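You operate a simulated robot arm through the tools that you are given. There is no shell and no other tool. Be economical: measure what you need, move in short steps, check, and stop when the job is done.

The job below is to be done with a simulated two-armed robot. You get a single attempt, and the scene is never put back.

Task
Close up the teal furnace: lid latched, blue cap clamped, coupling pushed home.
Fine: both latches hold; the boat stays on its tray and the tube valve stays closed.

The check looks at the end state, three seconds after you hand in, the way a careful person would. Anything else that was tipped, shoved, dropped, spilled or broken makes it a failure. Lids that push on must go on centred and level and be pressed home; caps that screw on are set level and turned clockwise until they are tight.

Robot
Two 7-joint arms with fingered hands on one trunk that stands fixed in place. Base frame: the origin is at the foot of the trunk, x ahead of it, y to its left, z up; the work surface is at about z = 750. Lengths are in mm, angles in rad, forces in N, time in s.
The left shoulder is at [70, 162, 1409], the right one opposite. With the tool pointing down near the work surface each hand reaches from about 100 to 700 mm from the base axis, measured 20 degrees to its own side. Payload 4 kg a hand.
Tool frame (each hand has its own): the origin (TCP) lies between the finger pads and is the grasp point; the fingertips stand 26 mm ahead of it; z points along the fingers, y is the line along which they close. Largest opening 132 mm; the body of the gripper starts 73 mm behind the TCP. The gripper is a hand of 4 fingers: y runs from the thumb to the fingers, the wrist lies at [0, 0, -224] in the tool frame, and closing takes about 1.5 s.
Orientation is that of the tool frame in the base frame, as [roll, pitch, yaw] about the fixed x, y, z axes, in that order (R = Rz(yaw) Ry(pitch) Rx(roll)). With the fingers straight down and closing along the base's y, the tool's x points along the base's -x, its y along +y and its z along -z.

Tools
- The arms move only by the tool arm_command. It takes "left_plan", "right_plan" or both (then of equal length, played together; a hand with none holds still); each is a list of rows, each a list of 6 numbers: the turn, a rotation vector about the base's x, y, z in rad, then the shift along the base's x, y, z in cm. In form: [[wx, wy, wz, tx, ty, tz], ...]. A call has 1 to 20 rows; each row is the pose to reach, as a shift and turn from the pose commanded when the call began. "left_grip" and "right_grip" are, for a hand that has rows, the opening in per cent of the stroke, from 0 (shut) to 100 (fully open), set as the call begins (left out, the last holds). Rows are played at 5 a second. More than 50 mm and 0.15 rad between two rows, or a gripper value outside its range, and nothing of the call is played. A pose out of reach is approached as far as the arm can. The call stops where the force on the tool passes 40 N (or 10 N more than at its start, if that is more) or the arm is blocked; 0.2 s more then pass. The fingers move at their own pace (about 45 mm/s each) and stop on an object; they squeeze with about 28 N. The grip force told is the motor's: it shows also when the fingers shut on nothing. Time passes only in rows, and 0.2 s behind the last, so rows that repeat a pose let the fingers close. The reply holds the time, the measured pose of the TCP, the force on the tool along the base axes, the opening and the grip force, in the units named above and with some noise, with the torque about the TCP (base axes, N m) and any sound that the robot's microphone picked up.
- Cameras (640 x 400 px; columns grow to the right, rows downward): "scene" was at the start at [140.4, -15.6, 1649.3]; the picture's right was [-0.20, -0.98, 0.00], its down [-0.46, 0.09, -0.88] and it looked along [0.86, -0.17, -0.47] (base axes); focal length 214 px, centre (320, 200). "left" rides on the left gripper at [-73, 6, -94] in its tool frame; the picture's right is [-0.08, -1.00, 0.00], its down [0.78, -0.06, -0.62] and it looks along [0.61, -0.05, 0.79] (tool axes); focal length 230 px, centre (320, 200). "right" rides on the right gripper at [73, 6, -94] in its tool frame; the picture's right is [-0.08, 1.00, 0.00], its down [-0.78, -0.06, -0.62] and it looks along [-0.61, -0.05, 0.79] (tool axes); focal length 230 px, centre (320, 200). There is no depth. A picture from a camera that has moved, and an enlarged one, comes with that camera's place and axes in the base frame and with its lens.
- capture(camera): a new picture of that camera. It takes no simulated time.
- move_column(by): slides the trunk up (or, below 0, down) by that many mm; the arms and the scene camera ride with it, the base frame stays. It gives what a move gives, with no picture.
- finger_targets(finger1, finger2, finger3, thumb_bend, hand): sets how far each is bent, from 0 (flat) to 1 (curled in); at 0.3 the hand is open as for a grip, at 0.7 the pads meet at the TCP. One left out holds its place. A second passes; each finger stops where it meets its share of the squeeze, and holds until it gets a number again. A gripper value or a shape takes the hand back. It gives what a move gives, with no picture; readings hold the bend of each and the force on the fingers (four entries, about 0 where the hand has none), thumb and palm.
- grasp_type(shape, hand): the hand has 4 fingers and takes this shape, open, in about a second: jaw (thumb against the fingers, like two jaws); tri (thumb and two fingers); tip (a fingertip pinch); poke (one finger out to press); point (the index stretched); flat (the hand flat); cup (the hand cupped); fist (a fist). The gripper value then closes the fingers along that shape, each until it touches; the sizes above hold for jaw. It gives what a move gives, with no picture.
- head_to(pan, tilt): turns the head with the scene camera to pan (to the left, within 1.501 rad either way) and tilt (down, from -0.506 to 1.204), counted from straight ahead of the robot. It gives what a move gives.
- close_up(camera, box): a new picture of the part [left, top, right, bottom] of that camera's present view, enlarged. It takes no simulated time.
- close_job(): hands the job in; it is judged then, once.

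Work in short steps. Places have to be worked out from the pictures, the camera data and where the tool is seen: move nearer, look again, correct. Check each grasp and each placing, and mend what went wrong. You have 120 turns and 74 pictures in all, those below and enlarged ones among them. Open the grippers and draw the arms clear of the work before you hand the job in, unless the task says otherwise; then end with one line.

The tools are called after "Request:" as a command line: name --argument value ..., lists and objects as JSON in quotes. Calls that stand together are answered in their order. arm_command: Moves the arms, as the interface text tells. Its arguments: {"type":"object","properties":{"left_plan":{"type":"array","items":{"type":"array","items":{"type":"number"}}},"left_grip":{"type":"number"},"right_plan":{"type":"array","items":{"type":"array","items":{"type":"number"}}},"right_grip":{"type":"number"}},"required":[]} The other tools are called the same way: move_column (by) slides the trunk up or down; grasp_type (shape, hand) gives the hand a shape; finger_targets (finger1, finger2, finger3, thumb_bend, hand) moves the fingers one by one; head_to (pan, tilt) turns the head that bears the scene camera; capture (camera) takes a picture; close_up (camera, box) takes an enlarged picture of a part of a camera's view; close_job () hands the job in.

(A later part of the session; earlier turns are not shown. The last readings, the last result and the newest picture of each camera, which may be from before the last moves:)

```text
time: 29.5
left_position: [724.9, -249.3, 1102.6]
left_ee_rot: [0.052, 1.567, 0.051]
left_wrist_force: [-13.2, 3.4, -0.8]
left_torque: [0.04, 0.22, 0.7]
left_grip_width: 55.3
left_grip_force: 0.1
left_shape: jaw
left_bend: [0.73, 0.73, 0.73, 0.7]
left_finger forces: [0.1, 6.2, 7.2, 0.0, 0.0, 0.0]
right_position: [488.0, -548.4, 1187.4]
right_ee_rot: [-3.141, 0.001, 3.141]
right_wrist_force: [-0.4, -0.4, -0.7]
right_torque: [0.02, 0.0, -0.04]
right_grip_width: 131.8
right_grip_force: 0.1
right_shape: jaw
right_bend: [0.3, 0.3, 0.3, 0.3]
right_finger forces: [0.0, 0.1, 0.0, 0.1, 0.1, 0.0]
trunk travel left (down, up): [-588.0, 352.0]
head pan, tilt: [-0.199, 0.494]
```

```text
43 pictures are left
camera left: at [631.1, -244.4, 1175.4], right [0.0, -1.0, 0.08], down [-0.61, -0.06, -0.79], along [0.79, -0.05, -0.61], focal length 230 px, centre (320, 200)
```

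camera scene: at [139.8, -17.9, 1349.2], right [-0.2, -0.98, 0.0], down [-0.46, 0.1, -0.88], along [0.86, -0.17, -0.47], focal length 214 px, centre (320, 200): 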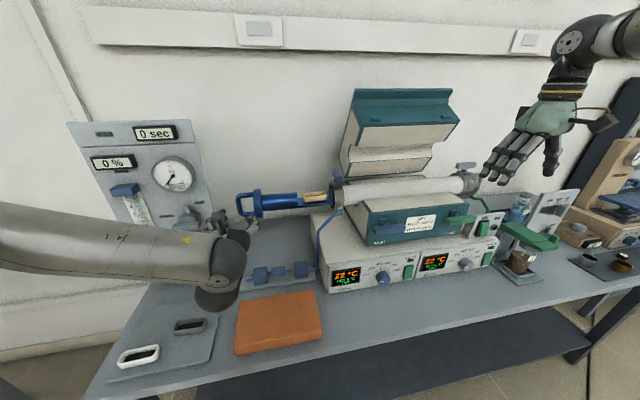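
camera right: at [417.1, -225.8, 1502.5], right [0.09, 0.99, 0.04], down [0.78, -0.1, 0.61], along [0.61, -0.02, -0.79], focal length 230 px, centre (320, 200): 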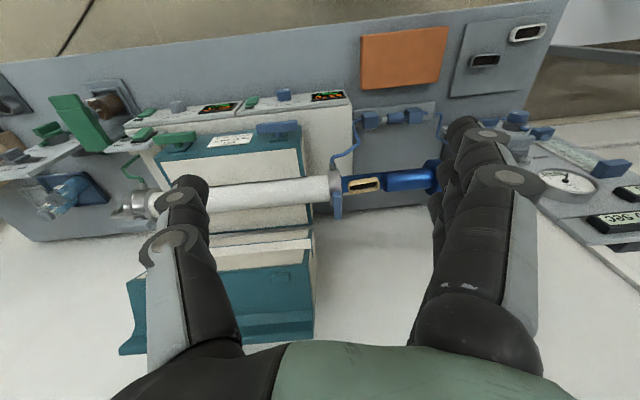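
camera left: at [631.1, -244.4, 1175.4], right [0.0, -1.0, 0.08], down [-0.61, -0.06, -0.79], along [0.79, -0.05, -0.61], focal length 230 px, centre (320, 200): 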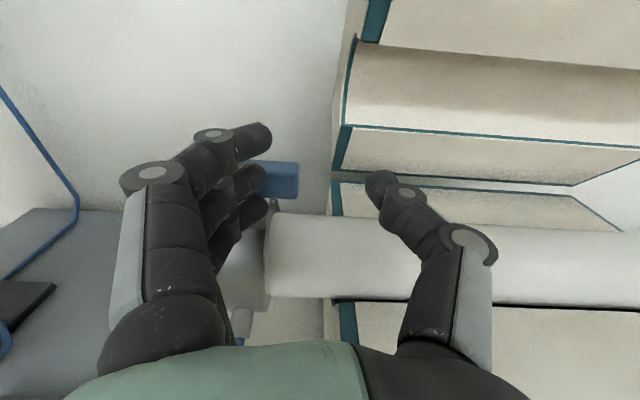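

The bar turned readily and now lies along the tube. I push +x a little against it to make sure it's at its stop, then back off and inspect.

Request:
arm_command --left_plan '[[0, 0, 0, 0.5, 0, 0], [0, 0, 0, 1.0, 0, 0], [0, 0, 0, 1.5, 0, 0], [0, 0, 0, 2, 0, 0]]'

Request:
arm_command --left_plan '[[0, 0, 0, -2, 0, 0], [0, 0, 0, -6, 2, 0], [0, 0, 0, -10, 5, 0], [0, 0, 0, -12, 9, 0]]'

Request:
capture --camera "left"

```text
time: 30.0
left_position: [725.0, -253.2, 1102.6]
left_ee_rot: [1.09, 1.566, 1.079]
left_wrist_force: [-29.6, 7.4, 1.7]
left_torque: [0.17, 0.31, 1.39]
left_grip_width: 56.4
left_grip_force: 0.1
left_shape: jaw
left_bend: [0.73, 0.74, 0.74, 0.7]
left_finger forces: [0.1, 14.0, 14.9, 0.0, 0.0, 0.1]
right_position: [486.4, -546.4, 1188.6]
right_ee_rot: [-3.141, 0.004, 3.141]
right_wrist_force: [1.0, 0.2, -0.1]
right_torque: [-0.01, 0.01, -0.01]
right_grip_width: 131.7
right_grip_force: 0.0
right_shape: jaw
right_bend: [0.3, 0.3, 0.3, 0.3]
right_finger forces: [0.1, 0.0, 0.1, 0.1, 0.0, 0.0]
trunk travel left (down, up): [-588.0, 352.0]
head pan, tilt: [-0.199, 0.494]
stopped in row 2 (left hand): the force on the tool passed its limit at 43 N (the readings are from after the stop); the commanded pose is now the measured one
```

```text
time: 31.0
left_position: [611.7, -160.5, 1101.7]
left_ee_rot: [-3.098, 1.566, -3.104]
left_wrist_force: [-0.4, 0.4, 0.1]
left_torque: [0.0, 0.03, -0.02]
left_grip_width: 52.4
left_grip_force: 0.1
left_shape: jaw
left_bend: [0.73, 0.73, 0.73, 0.7]
left_finger forces: [0.0, 0.1, 0.0, 0.0, 0.0, 0.1]
right_position: [491.1, -546.4, 1186.3]
right_ee_rot: [-3.139, 0.0, -3.141]
right_wrist_force: [0.1, 0.6, 0.5]
right_torque: [-0.02, 0.02, 0.01]
right_grip_width: 132.0
right_grip_force: 0.0
right_shape: jaw
right_bend: [0.3, 0.3, 0.3, 0.3]
right_finger forces: [0.0, 0.1, 0.0, 0.1, 0.0, 0.0]
trunk travel left (down, up): [-588.0, 352.0]
head pan, tilt: [-0.199, 0.494]
```

```text
42 pictures are left
camera left: at [519.1, -154.9, 1174.1], right [-0.01, -1.0, 0.08], down [-0.62, -0.06, -0.78], along [0.79, -0.05, -0.62], focal length 230 px, centre (320, 200)
```

left: 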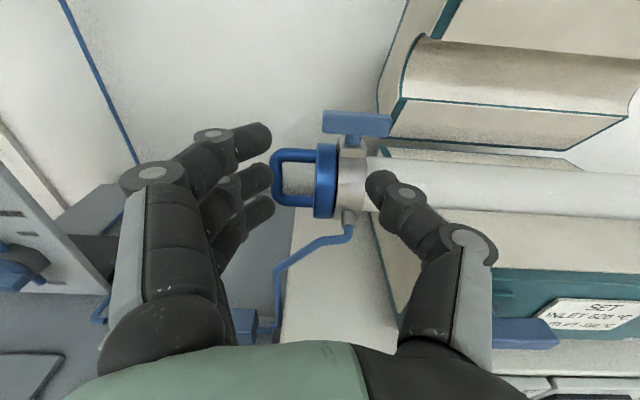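

The blue clamp is home, with its bar along the tube like the outlet's. Next is the coupling: I retreat the left hand, turn it fingers-down and yawed 90° so it closes along x.

Request:
arm_command --left_plan '[[0, 0, 0, -2.3, 4.5, 0], [0, 0, 0, -4.6, 9, 0], [0, 0, 0, -6.9, 13.5, 0], [0, 0, 0, -9.2, 18, 0], [-0.0806, 0.0806, 0.0806, -9.2, 18, 0], [-0.1612, 0.1612, 0.1612, -9.2, 18, 0], [-0.2418, 0.2418, 0.2418, -9.2, 18, 0], [-0.3224, 0.3224, 0.3224, -9.2, 18, 0], [-0.403, 0.403, 0.403, -9.2, 18, 0], [-0.4836, 0.4836, 0.4836, -9.2, 18, 0], [-0.5642, 0.5642, 0.5642, -9.2, 18, 0], [-0.6448, 0.6448, 0.6448, -9.2, 18, 0], [-0.7254, 0.7254, 0.7254, -9.2, 18, 0], [-0.806, 0.806, 0.806, -9.2, 18, 0], [-0.8866, 0.8866, 0.8866, -9.2, 18, 0], [-0.9672, 0.9672, 0.9672, -9.2, 18, 0], [-1.0478, 1.0478, 1.0478, -9.2, 18, 0], [-1.1284, 1.1284, 1.1284, -9.2, 18, 0], [-1.2092, 1.2092, 1.2092, -9.2, 18, 0]]'

Request:
grasp_type --hand "left" --shape "tip"

Request:
capture --camera "left"

```text
refused: row 1 steps farther than a row can; nothing moved
```

```text
time: 31.9
left_position: [611.5, -162.1, 1100.7]
left_ee_rot: [2.639, 1.565, 2.632]
left_wrist_force: [-0.8, -0.3, -0.7]
left_torque: [-0.02, 0.02, -0.01]
left_grip_width: 132.1
left_grip_force: 0.1
left_shape: tip
left_bend: [0.0, 0.3, 0.0, 0.3]
left_finger forces: [0.1, 0.0, 0.0, 0.1, 0.1, 0.1]
right_position: [492.2, -548.9, 1185.7]
right_ee_rot: [3.139, 0.0, 3.14]
right_wrist_force: [0.2, 0.3, -0.5]
right_torque: [-0.01, -0.01, 0.02]
right_grip_width: 131.9
right_grip_force: 0.0
right_shape: jaw
right_bend: [0.3, 0.3, 0.3, 0.3]
right_finger forces: [0.0, 0.0, 0.0, 0.0, 0.0, 0.0]
trunk travel left (down, up): [-588.0, 352.0]
head pan, tilt: [-0.199, 0.494]
```

```text
41 pictures are left
camera left: at [519.0, -157.9, 1173.4], right [-0.01, -1.0, 0.08], down [-0.62, -0.05, -0.78], along [0.78, -0.05, -0.62], focal length 230 px, centre (320, 200)
```

left: 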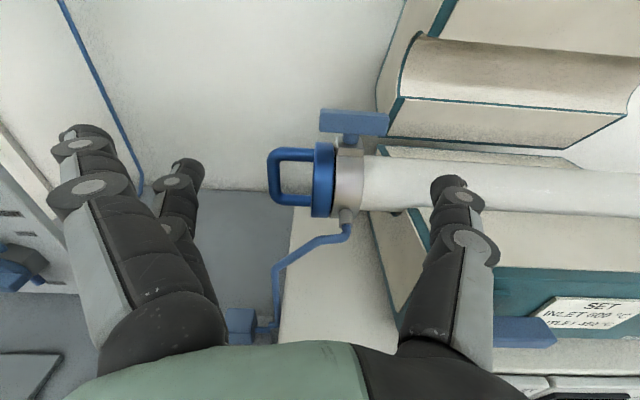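

Row steps were slightly too big. I redo the motion with smaller ones.

Request:
arm_command --left_plan '[[0, 0, 0, -2, 4, 0], [0, 0, 0, -4, 8, 0], [0, 0, 0, -6, 12, 0], [0, 0, 0, -8, 16, 0], [0, 0, 0, -9.2, 18, 0], [-0.0864, 0.0864, 0.0864, -9.2, 18, 0], [-0.1727, 0.1727, 0.1727, -9.2, 18, 0], [-0.2591, 0.2591, 0.2591, -9.2, 18, 0], [-0.3455, 0.3455, 0.3455, -9.2, 18, 0], [-0.4319, 0.4319, 0.4319, -9.2, 18, 0], [-0.5182, 0.5182, 0.5182, -9.2, 18, 0], [-0.6046, 0.6046, 0.6046, -9.2, 18, 0], [-0.691, 0.691, 0.691, -9.2, 18, 0], [-0.7773, 0.7773, 0.7773, -9.2, 18, 0], [-0.8637, 0.8637, 0.8637, -9.2, 18, 0], [-0.9501, 0.9501, 0.9501, -9.2, 18, 0], [-1.0365, 1.0365, 1.0365, -9.2, 18, 0], [-1.1228, 1.1228, 1.1228, -9.2, 18, 0], [-1.2092, 1.2092, 1.2092, -9.2, 18, 0]]'

Request:
finger_targets --hand "left" --finger1 1.0 --finger2 0.35 --finger3 1.0 --thumb_bend 0.35

Request:
capture --camera "left"

```text
time: 35.9
left_position: [694.9, -27.8, 1096.9]
left_ee_rot: [-3.116, 0.02, -1.594]
left_wrist_force: [0.0, 0.5, 0.4]
left_torque: [0.03, 0.01, 0.0]
left_grip_width: 131.9
left_grip_force: 0.1
left_shape: tip
left_bend: [0.0, 0.3, 0.0, 0.3]
left_finger forces: [0.1, 0.0, 0.0, 0.0, 0.0, 0.1]
left hand out of reach, approached as far as the arm can: row 6, 7, 8, 9, 10, 11, 12, 13, 14, 15, 16, 17, 18, 19
right_position: [489.7, -549.3, 1185.0]
right_ee_rot: [3.14, -0.001, -3.141]
right_wrist_force: [-1.4, 0.1, -0.2]
right_torque: [-0.03, 0.01, 0.0]
right_grip_width: 131.9
right_grip_force: 0.0
right_shape: jaw
right_bend: [0.3, 0.3, 0.3, 0.3]
right_finger forces: [0.0, 0.0, 0.0, 0.1, 0.1, 0.0]
trunk travel left (down, up): [-588.0, 352.0]
head pan, tilt: [-0.199, 0.494]
```

```text
time: 36.9
left_position: [694.2, -26.2, 1095.6]
left_ee_rot: [-3.116, 0.017, -1.596]
left_wrist_force: [-0.6, 0.6, -0.7]
left_torque: [0.03, 0.04, -0.01]
left_grip_width: 57.0
left_grip_force: 0.0
left_shape: fingers
left_bend: [1.0, 0.35, 1.0, 0.35]
left_finger forces: [0.0, 0.1, 0.0, 0.1, 0.0, 0.0]
right_position: [490.4, -547.3, 1186.2]
right_ee_rot: [3.14, -0.001, -3.141]
right_wrist_force: [-1.0, -0.6, -0.9]
right_torque: [-0.01, -0.01, -0.01]
right_grip_width: 131.8
right_grip_force: 0.0
right_shape: jaw
right_bend: [0.3, 0.3, 0.3, 0.3]
right_finger forces: [0.0, 0.1, 0.0, 0.1, 0.0, 0.0]
trunk travel left (down, up): [-588.0, 352.0]
head pan, tilt: [-0.199, 0.494]
```

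```text
40 pictures are left
camera left: at [689.2, 44.6, 1189.9], right [1.0, 0.05, 0.03], down [0.03, -0.8, 0.6], along [0.05, -0.6, -0.8], focal length 230 px, centre (320, 200)
```

left: 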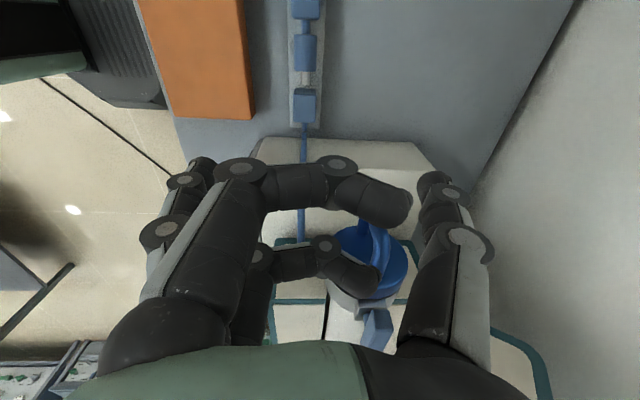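

Sleeve confirmed at ≈(678,16,793), ~28 mm wide. I set the outer fingers open (0.3), with finger 2 and thumb as the pinch, and come above the sleeve.

Request:
finger_targets --hand "left" --finger1 0.3 --finger2 0.45 --finger3 0.3 --thumb_bend 0.45

Request:
arm_command --left_plan '[[0, 0, 0, -0.8, 2.2, 0], [0, 0, 0, -1.6, 4.3, 0], [0, 0, 0.025, -1.6, 4.3, -4], [0, 0, 0.025, -1.6, 4.3, -8], [0, 0, 0.025, -1.6, 4.3, -12], [0, 0, 0.025, -1.6, 4.3, -16], [0, 0, 0.025, -1.6, 4.3, -20]]'

Request:
capture --camera "left"

Request:
close_up --camera "scene" --box '[200, 150, 360, 300]'

```text
time: 37.9
left_position: [695.3, -25.3, 1096.9]
left_ee_rot: [-3.115, 0.02, -1.595]
left_wrist_force: [-0.1, 0.4, 0.4]
left_torque: [0.0, 0.02, -0.03]
left_grip_width: 111.9
left_grip_force: 0.0
left_shape: fingers
left_bend: [0.3, 0.45, 0.3, 0.45]
left_finger forces: [0.1, 0.1, 0.0, 0.1, 0.1, 0.1]
right_position: [490.4, -547.6, 1186.1]
right_ee_rot: [-3.141, 0.0, -3.14]
right_wrist_force: [-0.1, 0.3, -0.5]
right_torque: [0.0, -0.02, 0.0]
right_grip_width: 131.9
right_grip_force: 0.1
right_shape: jaw
right_bend: [0.3, 0.3, 0.3, 0.3]
right_finger forces: [0.1, 0.0, 0.1, 0.0, 0.0, 0.1]
trunk travel left (down, up): [-588.0, 352.0]
head pan, tilt: [-0.199, 0.494]
```

```text
time: 39.5
left_position: [706.7, 5.1, 920.0]
left_ee_rot: [-3.133, -0.002, -1.549]
left_wrist_force: [-0.3, 0.0, 0.2]
left_torque: [0.03, 0.02, -0.01]
left_grip_width: 111.9
left_grip_force: 0.1
left_shape: fingers
left_bend: [0.3, 0.45, 0.3, 0.45]
left_finger forces: [0.0, 0.0, 0.1, 0.0, 0.0, 0.0]
left hand out of reach, approached as far as the arm can: row 1, 2, 3, 4, 5, 6, 7
right_position: [489.9, -547.4, 1186.3]
right_ee_rot: [3.141, 0.0, -3.142]
right_wrist_force: [-0.9, -0.6, 0.8]
right_torque: [0.01, -0.02, -0.02]
right_grip_width: 131.7
right_grip_force: 0.0
right_shape: jaw
right_bend: [0.3, 0.3, 0.3, 0.3]
right_finger forces: [0.1, 0.0, 0.0, 0.1, 0.1, 0.0]
trunk travel left (down, up): [-588.0, 352.0]
head pan, tilt: [-0.199, 0.494]
```

```text
39 pictures are left
camera left: at [698.0, 78.1, 1012.0], right [0.99, 0.1, 0.01], down [0.07, -0.78, 0.62], along [0.07, -0.62, -0.78], focal length 230 px, centre (320, 200)
```

left: 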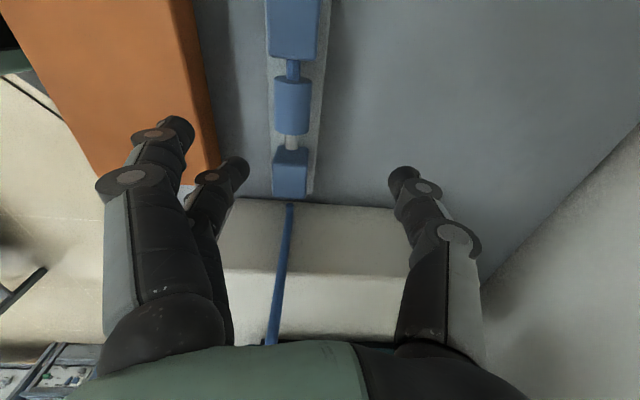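

```text
2.67 times, centred on (280, 225) of scene
camera zoom: at [140.1, -15.6, 1349.4], right [-0.2, -0.98, 0.0], down [-0.46, 0.09, -0.88], along [0.86, -0.17, -0.47], focal length 572 px, centre (427, 133)
```

zoom: 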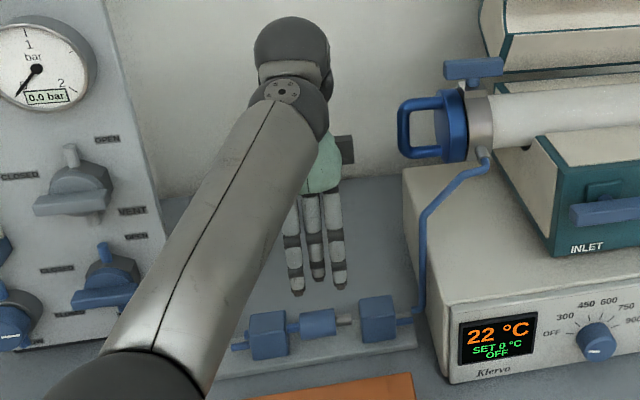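

The arm nears a limit with this yaw and trunk height. I raise the trunk by 200 and retry the approach to above the sleeve.

Request:
move_column --by 200

Request:
arm_command --left_plan '[[0, 0, -0.01, -1.5, 0.5, -4], [0, 0, -0.02, -3, 1.1, -8], [0, 0, -0.02, -3, 1.1, -12], [0, 0, -0.02, -3, 1.1, -16], [0, 0, -0.02, -3, 1.1, -20], [0, 0, -0.02, -3, 1.1, -24]]'

```text
time: 41.7
left_position: [705.9, 6.0, 1119.9]
left_ee_rot: [-3.135, -0.004, -1.548]
left_wrist_force: [-0.2, -0.4, 0.0]
left_torque: [-0.02, 0.01, -0.02]
left_grip_width: 111.9
left_grip_force: 0.1
left_shape: fingers
left_bend: [0.3, 0.45, 0.3, 0.45]
left_finger forces: [0.1, 0.1, 0.0, 0.0, 0.0, 0.1]
right_position: [490.2, -547.4, 1385.2]
right_ee_rot: [-3.14, -0.001, 3.14]
right_wrist_force: [-0.4, 0.8, 0.1]
right_torque: [-0.03, -0.02, 0.01]
right_grip_width: 131.8
right_grip_force: 0.0
right_shape: jaw
right_bend: [0.3, 0.3, 0.3, 0.3]
right_finger forces: [0.0, 0.0, 0.1, 0.0, 0.0, 0.1]
trunk travel left (down, up): [-788.0, 152.0]
head pan, tilt: [-0.199, 0.494]
```

```text
time: 43.1
left_position: [676.1, 16.2, 878.9]
left_ee_rot: [-3.135, -0.006, -1.569]
left_wrist_force: [0.0, -0.2, 0.2]
left_torque: [-0.04, -0.01, -0.02]
left_grip_width: 111.9
left_grip_force: 0.0
left_shape: fingers
left_bend: [0.3, 0.45, 0.3, 0.45]
left_finger forces: [0.0, 0.0, 0.0, 0.1, 0.0, 0.0]
right_position: [492.3, -547.3, 1384.9]
right_ee_rot: [3.141, 0.001, 3.141]
right_wrist_force: [0.0, -0.6, 0.2]
right_torque: [-0.01, -0.02, 0.01]
right_grip_width: 132.0
right_grip_force: 0.0
right_shape: jaw
right_bend: [0.3, 0.3, 0.3, 0.3]
right_finger forces: [0.0, 0.1, 0.0, 0.0, 0.0, 0.0]
trunk travel left (down, up): [-788.0, 152.0]
head pan, tilt: [-0.199, 0.494]
```

Now it's reachable. I look before descending.

Request:
capture --camera "left"

Request:
close_up --camera "scene" --box '[200, 220, 360, 350]'

```text
37 pictures are left
camera left: at [670.3, 89.1, 971.6], right [1.0, 0.08, 0.01], down [0.06, -0.78, 0.62], along [0.05, -0.62, -0.78], focal length 230 px, centre (320, 200)
```

left: 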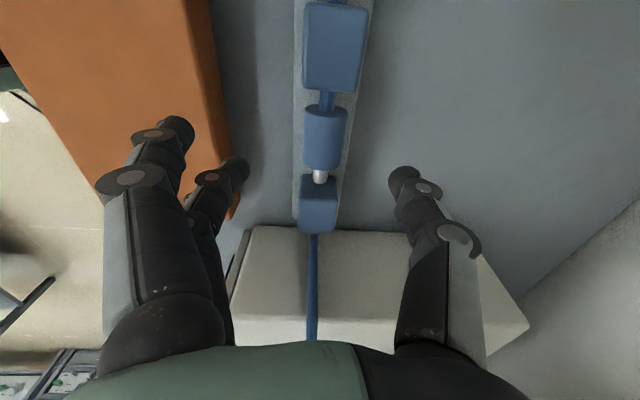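

```text
3.08 times, centred on (280, 285) of scene
camera zoom: at [141.4, -15.6, 1549.2], right [-0.2, -0.98, 0.0], down [-0.46, 0.09, -0.88], along [0.86, -0.17, -0.47], focal length 660 px, centre (443, -62)
```

zoom: 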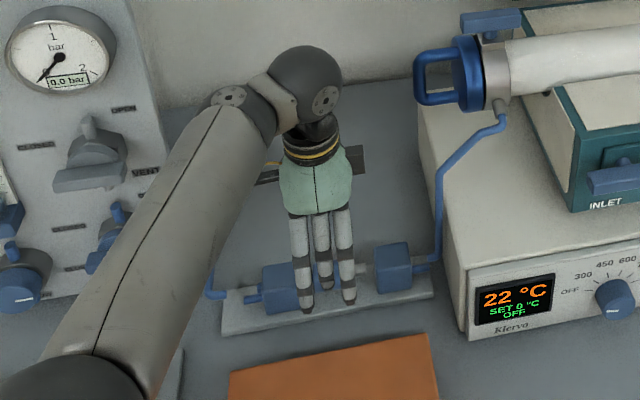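

The orange slab's edge (x≈592, top ≈790) would meet the outer fingers, so I bend them to 0.45, then descend to the sleeve.

Request:
finger_targets --hand "left" --finger1 0.45 --finger2 0.47 --finger3 0.45 --thumb_bend 0.47

Request:
arm_command --left_plan '[[0, 0, 0, 0.2, -0.1, -2], [0, 0, 0, 0.4, -0.1, -4], [0, 0, 0, 0.4, -0.1, -5.5], [0, 0, 0, 0.4, -0.1, -6.7], [0, 0, 0, 0.4, -0.1, -7.7]]'

Request:
capture --camera "left"

```text
time: 44.1
left_position: [675.4, 16.4, 880.3]
left_ee_rot: [-3.134, -0.004, -1.569]
left_wrist_force: [-0.1, -0.5, -0.4]
left_torque: [-0.05, 0.04, -0.05]
left_grip_width: 84.8
left_grip_force: 0.1
left_shape: fingers
left_bend: [0.45, 0.47, 0.45, 0.47]
left_finger forces: [0.0, 0.1, 0.1, 0.0, 0.0, 0.0]
right_position: [491.0, -546.7, 1386.1]
right_ee_rot: [-3.141, 0.0, 3.14]
right_wrist_force: [1.0, 0.4, 0.3]
right_torque: [0.0, 0.01, -0.01]
right_grip_width: 131.8
right_grip_force: 0.1
right_shape: jaw
right_bend: [0.3, 0.3, 0.3, 0.3]
right_finger forces: [0.0, 0.0, 0.1, 0.1, 0.0, 0.0]
trunk travel left (down, up): [-788.0, 152.0]
head pan, tilt: [-0.199, 0.494]
```

```text
time: 45.3
left_position: [680.2, 16.2, 802.7]
left_ee_rot: [-3.134, -0.003, -1.565]
left_wrist_force: [0.3, -0.5, -0.3]
left_torque: [0.0, 0.03, 0.02]
left_grip_width: 84.7
left_grip_force: 0.0
left_shape: fingers
left_bend: [0.45, 0.47, 0.45, 0.47]
left_finger forces: [0.0, 0.0, 0.0, 0.0, 0.0, 0.0]
right_position: [490.7, -546.9, 1386.5]
right_ee_rot: [3.141, 0.0, 3.141]
right_wrist_force: [1.4, 0.0, 0.0]
right_torque: [-0.02, 0.0, -0.01]
right_grip_width: 131.7
right_grip_force: 0.1
right_shape: jaw
right_bend: [0.3, 0.3, 0.3, 0.3]
right_finger forces: [0.0, 0.0, 0.0, 0.1, 0.0, 0.0]
trunk travel left (down, up): [-788.0, 152.0]
head pan, tilt: [-0.199, 0.494]
```

```text
35 pictures are left
camera left: at [674.1, 88.4, 895.0], right [1.0, 0.08, 0.01], down [0.06, -0.78, 0.62], along [0.05, -0.62, -0.78], focal length 230 px, centre (320, 200)
```

left: 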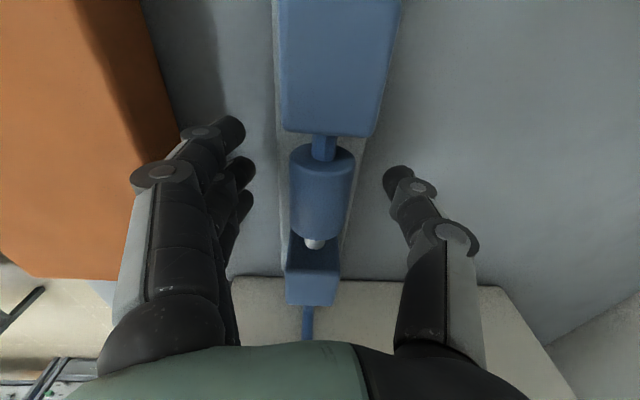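

Well centred around the sleeve. Pinching with thumb and finger 2.

Request:
finger_targets --hand "left" --finger2 0.75 --thumb_bend 0.75

Request:
capture --camera "left"

```text
time: 46.3
left_position: [681.5, 16.6, 802.1]
left_ee_rot: [-3.136, -0.004, -1.567]
left_wrist_force: [7.5, -1.3, -7.4]
left_torque: [0.02, -0.14, 0.0]
left_grip_width: 58.1
left_grip_force: 12.0
left_shape: fingers
left_bend: [0.45, 0.63, 0.45, 0.67]
left_finger forces: [0.1, 7.6, 0.1, 0.0, 16.8, 0.1]
right_position: [493.8, -548.6, 1384.5]
right_ee_rot: [-3.14, -0.002, 3.141]
right_wrist_force: [0.3, -0.3, 0.6]
right_torque: [0.0, 0.01, 0.0]
right_grip_width: 131.9
right_grip_force: 0.0
right_shape: jaw
right_bend: [0.3, 0.3, 0.3, 0.3]
right_finger forces: [0.0, 0.1, 0.1, 0.0, 0.0, 0.0]
trunk travel left (down, up): [-788.0, 152.0]
head pan, tilt: [-0.199, 0.494]
```

```text
34 pictures are left
camera left: at [675.4, 88.5, 893.8], right [1.0, 0.08, 0.0], down [0.06, -0.78, 0.62], along [0.05, -0.62, -0.78], focal length 230 px, centre (320, 200)
```

left: 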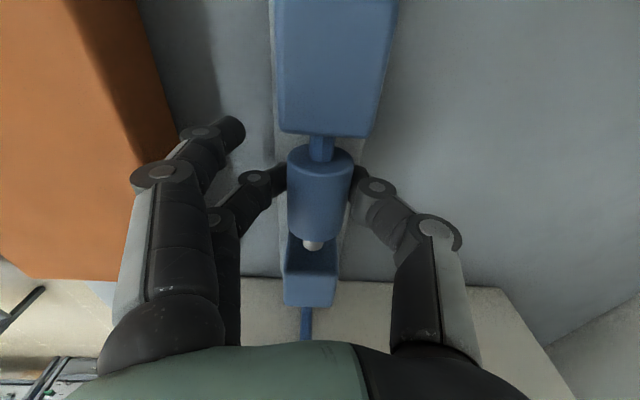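

Pinched. I now push toward −y in small steps until force rises.

Request:
arm_command --left_plan '[[0, 0, 0, 0, -0.4, 0], [0, 0, 0, 0, -0.8, 0], [0, 0, 0, 0, -1.2, 0], [0, 0, 0, 0, -1.6, 0], [0, 0, 0, 0, -2.0, 0], [0, 0, 0, 0, -2.4, 0], [0, 0, 0, 0, -2.8, 0]]'

Request:
capture --camera "left"

```text
time: 47.9
left_position: [676.7, -8.6, 801.5]
left_ee_rot: [-3.137, -0.005, -1.567]
left_wrist_force: [15.7, -1.2, -10.2]
left_torque: [-0.01, -0.21, 0.01]
left_grip_width: 61.2
left_grip_force: 13.4
left_shape: fingers
left_bend: [0.45, 0.64, 0.45, 0.66]
left_finger forces: [0.0, 6.9, 0.0, 0.0, 21.0, 0.0]
left hand out of reach, approached as far as the arm can: row 6, 7
right_position: [495.0, -549.0, 1384.6]
right_ee_rot: [3.14, -0.004, 3.141]
right_wrist_force: [0.5, 0.1, 0.6]
right_torque: [0.01, 0.02, 0.03]
right_grip_width: 131.9
right_grip_force: 0.1
right_shape: jaw
right_bend: [0.3, 0.3, 0.3, 0.3]
right_finger forces: [0.1, 0.0, 0.0, 0.1, 0.0, 0.0]
trunk travel left (down, up): [-788.0, 152.0]
head pan, tilt: [-0.199, 0.494]
```

```text
33 pictures are left
camera left: at [671.8, 63.8, 894.6], right [1.0, 0.08, 0.0], down [0.06, -0.78, 0.62], along [0.05, -0.62, -0.78], focal length 230 px, centre (320, 200)
```

left: 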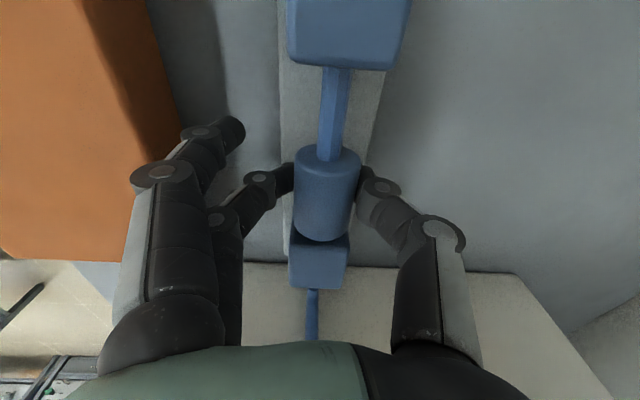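

The nipple has disappeared into the right-hand block. I zoom to check for a remaining gap.

Request:
close_up --camera "left" --box '[250, 130, 410, 300]'

Request:
arm_command --left_plan '[[0, 0, 0, 0.3, -0.3, 0], [0, 0, 0, 0.5, -0.7, 0], [0, 0, 0, 0.5, -1.1, 0], [0, 0, 0, 0.5, -1.4, 0]]'

```text
2.35 times, centred on (330, 215) of left
camera zoom: at [671.8, 63.8, 894.6], right [1.0, 0.08, 0.0], down [0.06, -0.78, 0.62], along [0.05, -0.62, -0.78], focal length 541 px, centre (296, 165)
```

zoom: 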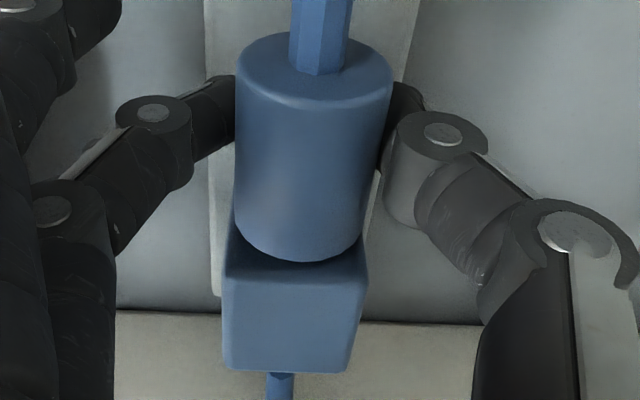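

```text
time: 48.9
left_position: [674.8, -15.1, 803.1]
left_ee_rot: [-3.141, -0.002, -1.566]
left_wrist_force: [17.5, 4.9, -15.1]
left_torque: [0.09, -0.14, 0.02]
left_grip_width: 63.7
left_grip_force: 14.5
left_shape: fingers
left_bend: [0.45, 0.65, 0.45, 0.65]
left_finger forces: [0.0, 5.3, 0.0, 0.0, 23.4, 0.0]
left hand out of reach, approached as far as the arm can: row 1, 2, 3, 4
right_position: [496.3, -546.1, 1384.3]
right_ee_rot: [3.141, -0.003, -3.141]
right_wrist_force: [-0.2, -0.4, 0.1]
right_torque: [-0.01, 0.02, -0.02]
right_grip_width: 131.8
right_grip_force: 0.1
right_shape: jaw
right_bend: [0.3, 0.3, 0.3, 0.3]
right_finger forces: [0.0, 0.0, 0.0, 0.1, 0.1, 0.0]
trunk travel left (down, up): [-788.0, 152.0]
head pan, tilt: [-0.199, 0.494]
```

It moved another 6 mm with only ~5 N resistance. I check the state.

Request:
close_up --camera "left" --box '[250, 100, 410, 300]'

```text
2.00 times, centred on (330, 200) of left
camera zoom: at [669.5, 57.7, 896.1], right [1.0, 0.08, 0.0], down [0.06, -0.78, 0.62], along [0.05, -0.62, -0.79], focal length 460 px, centre (300, 200)
```

zoom: 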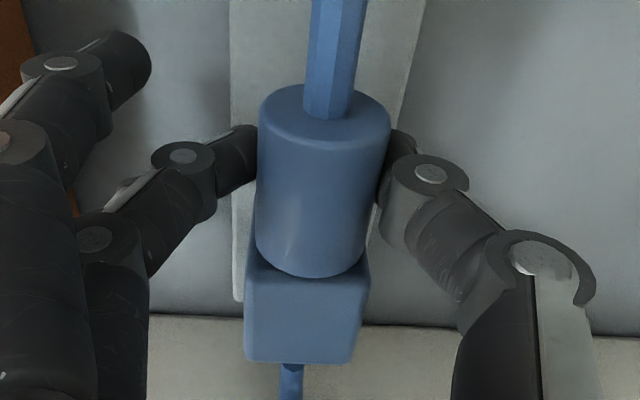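

The sleeve tracked with the fingers, so it may not be fully home. I'll reopen, regrip just behind the sleeve around the thin pipe, and push on its end face.

Request:
finger_targets --hand "left" --finger2 0.5 --thumb_bend 0.5

Request:
arm_command --left_plan '[[0, 0, 0, 0.3, 1.2, 0], [0, 0, 0, 0.5, 2.5, 0], [0, 0, 0, 0.5, 3.7, -0.4]]'

Request:
finger_targets --hand "left" --finger2 0.66 --thumb_bend 0.66

Request:
close_up --camera "left" --box '[230, 100, 430, 300]'

```text
time: 49.9
left_position: [672.1, -17.7, 807.2]
left_ee_rot: [-3.136, -0.004, -1.571]
left_wrist_force: [-0.1, 0.0, -0.3]
left_torque: [-0.03, 0.0, -0.01]
left_grip_width: 78.8
left_grip_force: 0.1
left_shape: fingers
left_bend: [0.45, 0.5, 0.45, 0.5]
left_finger forces: [0.0, 0.0, 0.0, 0.1, 0.0, 0.0]
right_position: [489.8, -547.5, 1385.9]
right_ee_rot: [-3.141, 0.0, -3.141]
right_wrist_force: [0.2, 0.3, 0.5]
right_torque: [-0.02, -0.03, 0.02]
right_grip_width: 131.9
right_grip_force: 0.0
right_shape: jaw
right_bend: [0.3, 0.3, 0.3, 0.3]
right_finger forces: [0.0, 0.1, 0.0, 0.0, 0.0, 0.0]
trunk travel left (down, up): [-788.0, 152.0]
head pan, tilt: [-0.199, 0.494]
```

```text
time: 50.7
left_position: [678.3, 21.1, 803.6]
left_ee_rot: [-3.136, -0.003, -1.569]
left_wrist_force: [-0.3, 0.1, -0.2]
left_torque: [0.01, 0.02, -0.02]
left_grip_width: 79.3
left_grip_force: 0.0
left_shape: fingers
left_bend: [0.45, 0.5, 0.45, 0.5]
left_finger forces: [0.0, 0.0, 0.1, 0.0, 0.0, 0.0]
right_position: [490.1, -547.2, 1385.4]
right_ee_rot: [3.141, 0.0, -3.14]
right_wrist_force: [0.1, 0.1, -0.3]
right_torque: [0.04, 0.0, -0.01]
right_grip_width: 132.0
right_grip_force: 0.0
right_shape: jaw
right_bend: [0.3, 0.3, 0.3, 0.3]
right_finger forces: [0.0, 0.1, 0.0, 0.0, 0.0, 0.1]
trunk travel left (down, up): [-788.0, 152.0]
head pan, tilt: [-0.199, 0.494]
```

```text
time: 51.7
left_position: [678.1, 20.5, 803.6]
left_ee_rot: [-3.133, -0.005, -1.571]
left_wrist_force: [0.5, -0.1, -0.4]
left_torque: [0.03, 0.01, 0.0]
left_grip_width: 55.5
left_grip_force: 0.7
left_shape: fingers
left_bend: [0.45, 0.66, 0.45, 0.66]
left_finger forces: [0.0, 0.0, 0.0, 0.1, 0.8, 0.0]
right_position: [491.6, -547.6, 1385.5]
right_ee_rot: [-3.141, 0.0, 3.141]
right_wrist_force: [-0.3, 0.5, 0.1]
right_torque: [-0.01, 0.01, -0.03]
right_grip_width: 131.8
right_grip_force: 0.0
right_shape: jaw
right_bend: [0.3, 0.3, 0.3, 0.3]
right_finger forces: [0.1, 0.0, 0.1, 0.0, 0.0, 0.0]
trunk travel left (down, up): [-788.0, 152.0]
head pan, tilt: [-0.199, 0.494]
```

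```text
2.00 times, centred on (330, 200) of left
camera zoom: at [671.6, 93.5, 895.3], right [1.0, 0.08, 0.01], down [0.06, -0.78, 0.62], along [0.05, -0.62, -0.78], focal length 460 px, centre (300, 200)
```

zoom: 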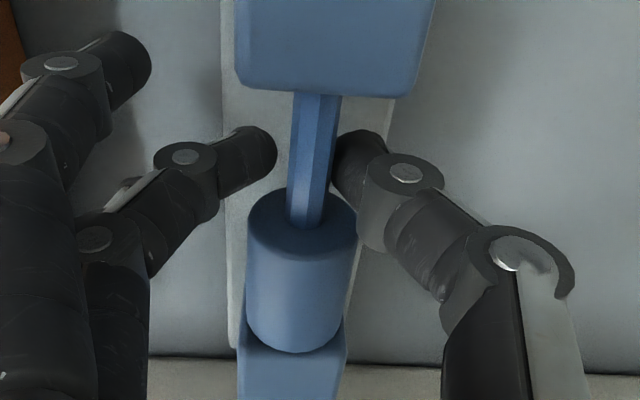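

The fingers are behind the sleeve on either side of the pipe. I close them to the pipe, then push −y.

Request:
finger_targets --hand "left" --finger2 0.72 --thumb_bend 0.69

Request:
arm_command --left_plan '[[0, 0, 0, 0, -0.3, 0], [0, 0, 0, 0, -0.6, 0], [0, 0, 0, 0, -0.9, 0], [0, 0, 0, 0, -1.2, 0], [0, 0, 0, 0, -1.5, 0], [0, 0, 0, 0, -1.8, 0], [0, 0, 0, 0, -2.1, 0]]'

Request:
close_up --camera "left" --box '[230, 100, 430, 300]'

```text
time: 52.7
left_position: [678.0, 20.7, 801.9]
left_ee_rot: [-3.138, -0.003, -1.571]
left_wrist_force: [1.0, 0.4, -1.9]
left_torque: [-0.02, -0.02, 0.0]
left_grip_width: 54.6
left_grip_force: 3.2
left_shape: fingers
left_bend: [0.45, 0.7, 0.45, 0.67]
left_finger forces: [0.0, 3.0, 0.0, 0.0, 3.9, 0.0]
right_position: [491.8, -547.2, 1384.5]
right_ee_rot: [-3.141, 0.0, -3.14]
right_wrist_force: [0.8, 0.9, -0.6]
right_torque: [0.0, -0.01, 0.04]
right_grip_width: 131.8
right_grip_force: 0.0
right_shape: jaw
right_bend: [0.3, 0.3, 0.3, 0.3]
right_finger forces: [0.0, 0.1, 0.1, 0.0, 0.0, 0.0]
trunk travel left (down, up): [-788.0, 152.0]
head pan, tilt: [-0.199, 0.494]
```

```text
time: 54.3
left_position: [677.6, 11.2, 801.8]
left_ee_rot: [-3.136, -0.002, -1.559]
left_wrist_force: [-1.8, 40.3, 2.6]
left_torque: [0.59, -0.04, 0.42]
left_grip_width: 53.7
left_grip_force: 21.6
left_shape: fingers
left_bend: [0.45, 0.71, 0.45, 0.68]
left_finger forces: [0.0, 9.1, 0.0, 0.0, 33.4, 0.0]
right_position: [490.8, -541.7, 1388.7]
right_ee_rot: [-3.136, -0.002, -3.141]
right_wrist_force: [-1.1, -0.8, 0.1]
right_torque: [0.02, 0.01, 0.02]
right_grip_width: 131.7
right_grip_force: 0.0
right_shape: jaw
right_bend: [0.3, 0.3, 0.3, 0.3]
right_finger forces: [0.1, 0.0, 0.0, 0.0, 0.0, 0.0]
trunk travel left (down, up): [-788.0, 152.0]
head pan, tilt: [-0.199, 0.494]
```

```text
2.00 times, centred on (330, 200) of left
camera zoom: at [671.6, 83.2, 894.4], right [1.0, 0.09, 0.01], down [0.07, -0.78, 0.62], along [0.06, -0.62, -0.79], focal length 460 px, centre (300, 200)
```

zoom: 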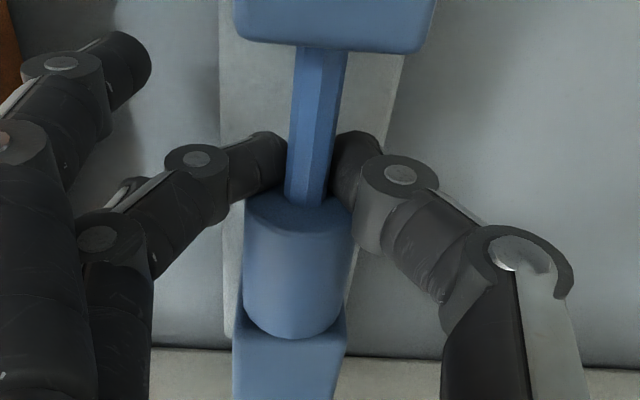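

A hard stop at 40 N means the coupling is home. I release and lift the left hand away.

Request:
finger_targets --hand "left" --finger2 0.45 --thumb_bend 0.45

Request:
arm_command --left_plan '[[0, 0, 0, 0, 0.3, 1], [0, 0, 0, 0, 0.3, 4], [0, 0, 0, 0, 0.3, 8], [0, 0, 0, 0, 0.3, 12], [0, 0, 0, 0, 0.3, 16], [0, 0, 0, 0, 0.3, 20], [0, 0, 0, 0, 3, 23], [0, 0, 0, 0, 6, 26]]'

Request:
capture --camera "scene"

```text
time: 54.7
left_position: [675.3, -0.3, 801.4]
left_ee_rot: [-3.14, 0.004, -1.565]
left_wrist_force: [-0.1, -0.5, -0.7]
left_torque: [0.11, -0.08, 0.0]
left_grip_width: 87.0
left_grip_force: 0.0
left_shape: fingers
left_bend: [0.45, 0.45, 0.45, 0.45]
left_finger forces: [0.0, 0.1, 0.1, 0.0, 0.0, 0.0]
right_position: [484.8, -554.5, 1385.1]
right_ee_rot: [3.14, 0.002, 3.135]
right_wrist_force: [0.1, -1.0, 0.0]
right_torque: [0.03, 0.0, 0.01]
right_grip_width: 131.9
right_grip_force: 0.0
right_shape: jaw
right_bend: [0.3, 0.3, 0.3, 0.3]
right_finger forces: [0.0, 0.0, 0.1, 0.0, 0.1, 0.0]
trunk travel left (down, up): [-788.0, 152.0]
head pan, tilt: [-0.199, 0.494]
stopped (left hand): the force on the tool passed its limit at 51 N (the readings are from after the stop); the commanded pose is now the measured one
```

```text
time: 56.5
left_position: [677.2, 34.9, 1029.3]
left_ee_rot: [3.141, 0.006, -1.562]
left_wrist_force: [0.3, -0.7, 0.1]
left_torque: [0.02, 0.02, -0.01]
left_grip_width: 86.9
left_grip_force: 0.1
left_shape: fingers
left_bend: [0.45, 0.45, 0.45, 0.45]
left_finger forces: [0.1, 0.0, 0.1, 0.0, 0.0, 0.1]
left hand out of reach, approached as far as the arm can: row 8
right_position: [489.7, -548.1, 1385.7]
right_ee_rot: [-3.141, 0.0, 3.14]
right_wrist_force: [0.7, 0.0, -0.3]
right_torque: [0.0, 0.03, 0.0]
right_grip_width: 132.2
right_grip_force: 0.1
right_shape: jaw
right_bend: [0.3, 0.3, 0.3, 0.3]
right_finger forces: [0.0, 0.0, 0.0, 0.1, 0.0, 0.0]
trunk travel left (down, up): [-788.0, 152.0]
head pan, tilt: [-0.199, 0.494]
```

```text
28 pictures are left
camera scene: at [140.7, -15.8, 1549.3], right [-0.2, -0.98, 0.0], down [-0.46, 0.09, -0.88], along [0.86, -0.17, -0.47], focal length 214 px, centre (320, 200)
```

scene: 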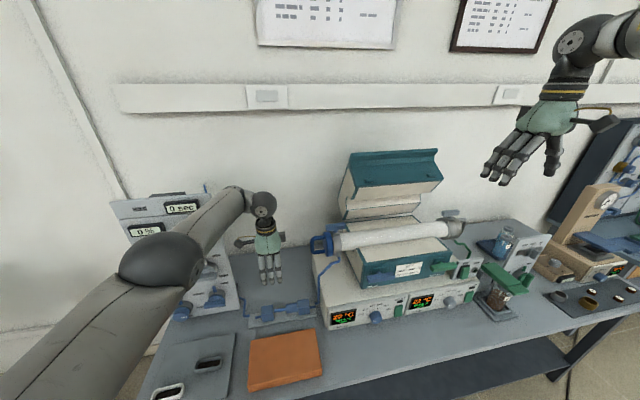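

The coupling is done. For the lid, I estimate the hinge at (868,·,1020) and an opening of ~65°, with a lip along its top front edge at ≈(866,y,1300–1325). I raise the trunk and bring the right hand palm-down, pitched 45° forward-down, to a standoff before the lip.

Request:
move_column --by 100

Request:
arm_command --right_plan '[[0.0439, -0.0439, -0.1059, 1.93, 1.56, -0.58], [0.0877, -0.0877, -0.2118, 3.86, 3.11, -1.16], [0.1316, -0.1316, -0.3176, 5.79, 4.67, -1.74], [0.1754, -0.1754, -0.4235, 7.71, 6.23, -2.31], [0.2193, -0.2193, -0.5294, 9.64, 7.79, -2.89], [0.2631, -0.2631, -0.6353, 11.57, 9.34, -3.47], [0.307, -0.307, -0.7412, 13.5, 10.9, -4.05], [0.3509, -0.3509, -0.847, 15.43, 12.46, -4.63], [0.3947, -0.3947, -0.9529, 17.36, 14.01, -5.21], [0.4386, -0.4386, -1.0588, 19.29, 15.57, -5.79], [0.4824, -0.4824, -1.1647, 21.21, 17.13, -6.36], [0.5263, -0.5263, -1.2706, 23.14, 18.69, -6.94], [0.5701, -0.5701, -1.3764, 25.07, 20.24, -7.52], [0.614, -0.614, -1.4823, 27.0, 21.8, -8.1]]' --right_grip 70

Request:
capture --camera "right"

Request:
capture --camera "scene"

```text
time: 57.8
left_position: [677.6, 35.1, 1129.6]
left_ee_rot: [-3.141, 0.003, -1.562]
left_wrist_force: [-0.1, 0.3, 1.3]
left_torque: [-0.02, 0.02, 0.0]
left_grip_width: 87.1
left_grip_force: 0.2
left_shape: fingers
left_bend: [0.45, 0.45, 0.45, 0.45]
left_finger forces: [0.1, 0.0, 0.1, 0.0, 0.0, 0.1]
right_position: [490.1, -549.6, 1485.9]
right_ee_rot: [-3.141, 0.0, 3.138]
right_wrist_force: [0.2, 0.1, -0.1]
right_torque: [0.05, 0.01, -0.02]
right_grip_width: 131.8
right_grip_force: 0.0
right_shape: jaw
right_bend: [0.3, 0.3, 0.3, 0.3]
right_finger forces: [0.0, 0.0, 0.1, 0.0, 0.0, 0.0]
trunk travel left (down, up): [-888.0, 52.0]
head pan, tilt: [-0.199, 0.494]
```

```text
time: 60.8
left_position: [677.3, 34.7, 1130.5]
left_ee_rot: [3.141, 0.004, -1.563]
left_wrist_force: [0.6, -0.3, 0.1]
left_torque: [0.03, -0.01, 0.03]
left_grip_width: 87.1
left_grip_force: 0.1
left_shape: fingers
left_bend: [0.45, 0.45, 0.45, 0.45]
left_finger forces: [0.0, 0.0, 0.1, 0.1, 0.1, 0.0]
right_position: [677.4, -412.2, 1378.6]
right_ee_rot: [2.343, 0.009, 1.596]
right_wrist_force: [0.1, -0.7, -0.2]
right_torque: [-0.02, -0.01, -0.01]
right_grip_width: 92.9
right_grip_force: 0.1
right_shape: jaw
right_bend: [0.67, 0.67, 0.67, 0.63]
right_finger forces: [0.0, 0.0, 0.0, 0.1, 0.1, 0.1]
right hand out of reach, approached as far as the arm can: row 12, 13, 14
trunk travel left (down, up): [-888.0, 52.0]
head pan, tilt: [-0.199, 0.494]
```

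```text
27 pictures are left
camera right: at [612.2, -338.6, 1447.5], right [0.7, -0.05, 0.72], down [-0.46, -0.79, 0.39], along [0.55, -0.61, -0.58], focal length 230 px, centre (320, 200)
```

right: 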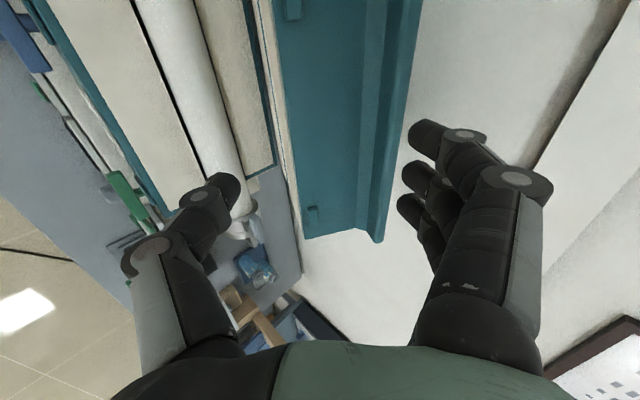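

```text
26 pictures are left
camera scene: at [139.5, -17.1, 1649.4], right [-0.2, -0.98, 0.0], down [-0.46, 0.09, -0.88], along [0.86, -0.17, -0.47], focal length 214 px, centre (320, 200)
```

scene: 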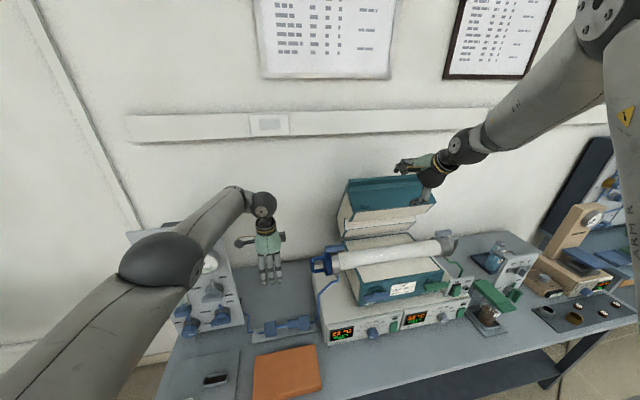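

The wrist flexion seems to be the limit. I reduce the pitch to ~20° down and add some yaw along the forearm while advancing toward the lip.

Request:
arm_command --right_plan '[[0, -0.06, 0.05, 0, 0, 0.5], [0, -0.12, 0.1, 1, 0, 0.5], [0, -0.18, 0.15, 2, 0, 0.5], [0, -0.24, 0.2, 4, 0, 0], [0, -0.3, 0.25, 6, 0, -0.5], [0, -0.36, 0.3, 8, 0, -1], [0, -0.43, 0.35, 10, 0, -2], [0, -0.43, 0.35, 12, 0, -2.4]]' --right_grip 60

Request:
capture --camera "right"

```text
time: 62.6
left_position: [678.5, 36.3, 1129.6]
left_ee_rot: [-3.141, 0.004, -1.561]
left_wrist_force: [-0.1, 0.2, -0.8]
left_torque: [0.04, 0.01, 0.0]
left_grip_width: 87.2
left_grip_force: 0.0
left_shape: fingers
left_bend: [0.45, 0.45, 0.45, 0.45]
left_finger forces: [0.0, 0.1, 0.0, 0.0, 0.0, 0.0]
right_position: [799.7, -410.5, 1353.7]
right_ee_rot: [1.935, 0.07, 1.91]
right_wrist_force: [-0.8, 0.2, 0.5]
right_torque: [0.01, 0.03, -0.01]
right_grip_width: 79.9
right_grip_force: 0.0
right_shape: jaw
right_bend: [0.71, 0.71, 0.71, 0.7]
right_finger forces: [0.0, 0.0, 0.0, 0.1, 0.0, 0.0]
trunk travel left (down, up): [-888.0, 52.0]
head pan, tilt: [-0.199, 0.494]
```

```text
25 pictures are left
camera right: at [694.5, -366.3, 1387.5], right [0.34, 0.11, 0.93], down [-0.31, -0.93, 0.22], along [0.89, -0.36, -0.28], focal length 230 px, centre (320, 200)
```

right: 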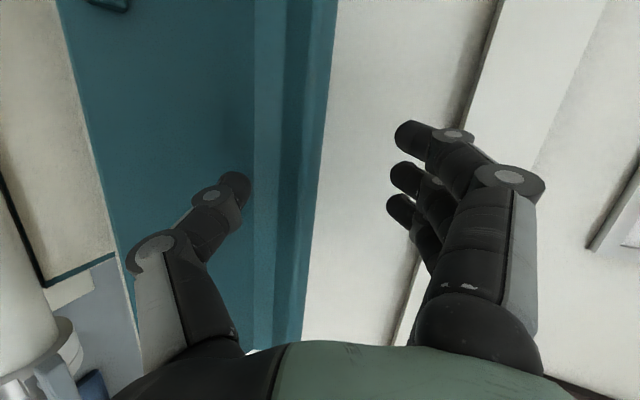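

Reachable now. The lip spans z≈1285–1330 at x≈845–868. I increase the pitch to ~35° and move so the thumb goes under and in front of the lip while the fingers go over and behind it.

Request:
arm_command --right_plan '[[0, 0.07, 0, 0.5, 0, -0.2], [0, 0.14, 0, 1.2, 0, -0.6], [0, 0.2, 0, 2, 0, -1.1], [0, 0.26, 0, 2.8, 0, -1.6], [0, 0.26, 0, 3.4, 0, -2.1], [0, 0.26, 0, 3.4, 0, -2.1]]' --right_grip 62

Request:
capture --camera "right"

```text
time: 64.0
left_position: [677.4, 35.5, 1129.4]
left_ee_rot: [3.141, 0.003, -1.562]
left_wrist_force: [0.5, 0.1, 0.6]
left_torque: [0.03, 0.0, -0.03]
left_grip_width: 87.3
left_grip_force: 0.0
left_shape: fingers
left_bend: [0.45, 0.45, 0.45, 0.45]
left_finger forces: [0.1, 0.0, 0.1, 0.1, 0.0, 0.1]
right_position: [805.6, -410.7, 1327.3]
right_ee_rot: [2.179, -0.014, 1.917]
right_wrist_force: [0.5, 0.2, 0.3]
right_torque: [-0.01, -0.01, -0.03]
right_grip_width: 81.6
right_grip_force: 0.1
right_shape: jaw
right_bend: [0.71, 0.71, 0.71, 0.69]
right_finger forces: [0.1, 0.0, 0.0, 0.0, 0.0, 0.0]
right hand out of reach, approached as far as the arm can: row 4, 5, 6
trunk travel left (down, up): [-888.0, 52.0]
head pan, tilt: [-0.199, 0.494]
```

```text
24 pictures are left
camera right: at [712.7, -366.3, 1387.0], right [0.57, 0.11, 0.82], down [-0.24, -0.93, 0.29], along [0.79, -0.36, -0.5], focal length 230 px, centre (320, 200)
```

right: 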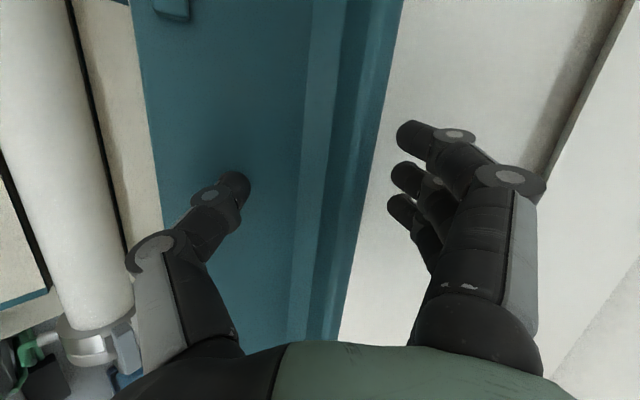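

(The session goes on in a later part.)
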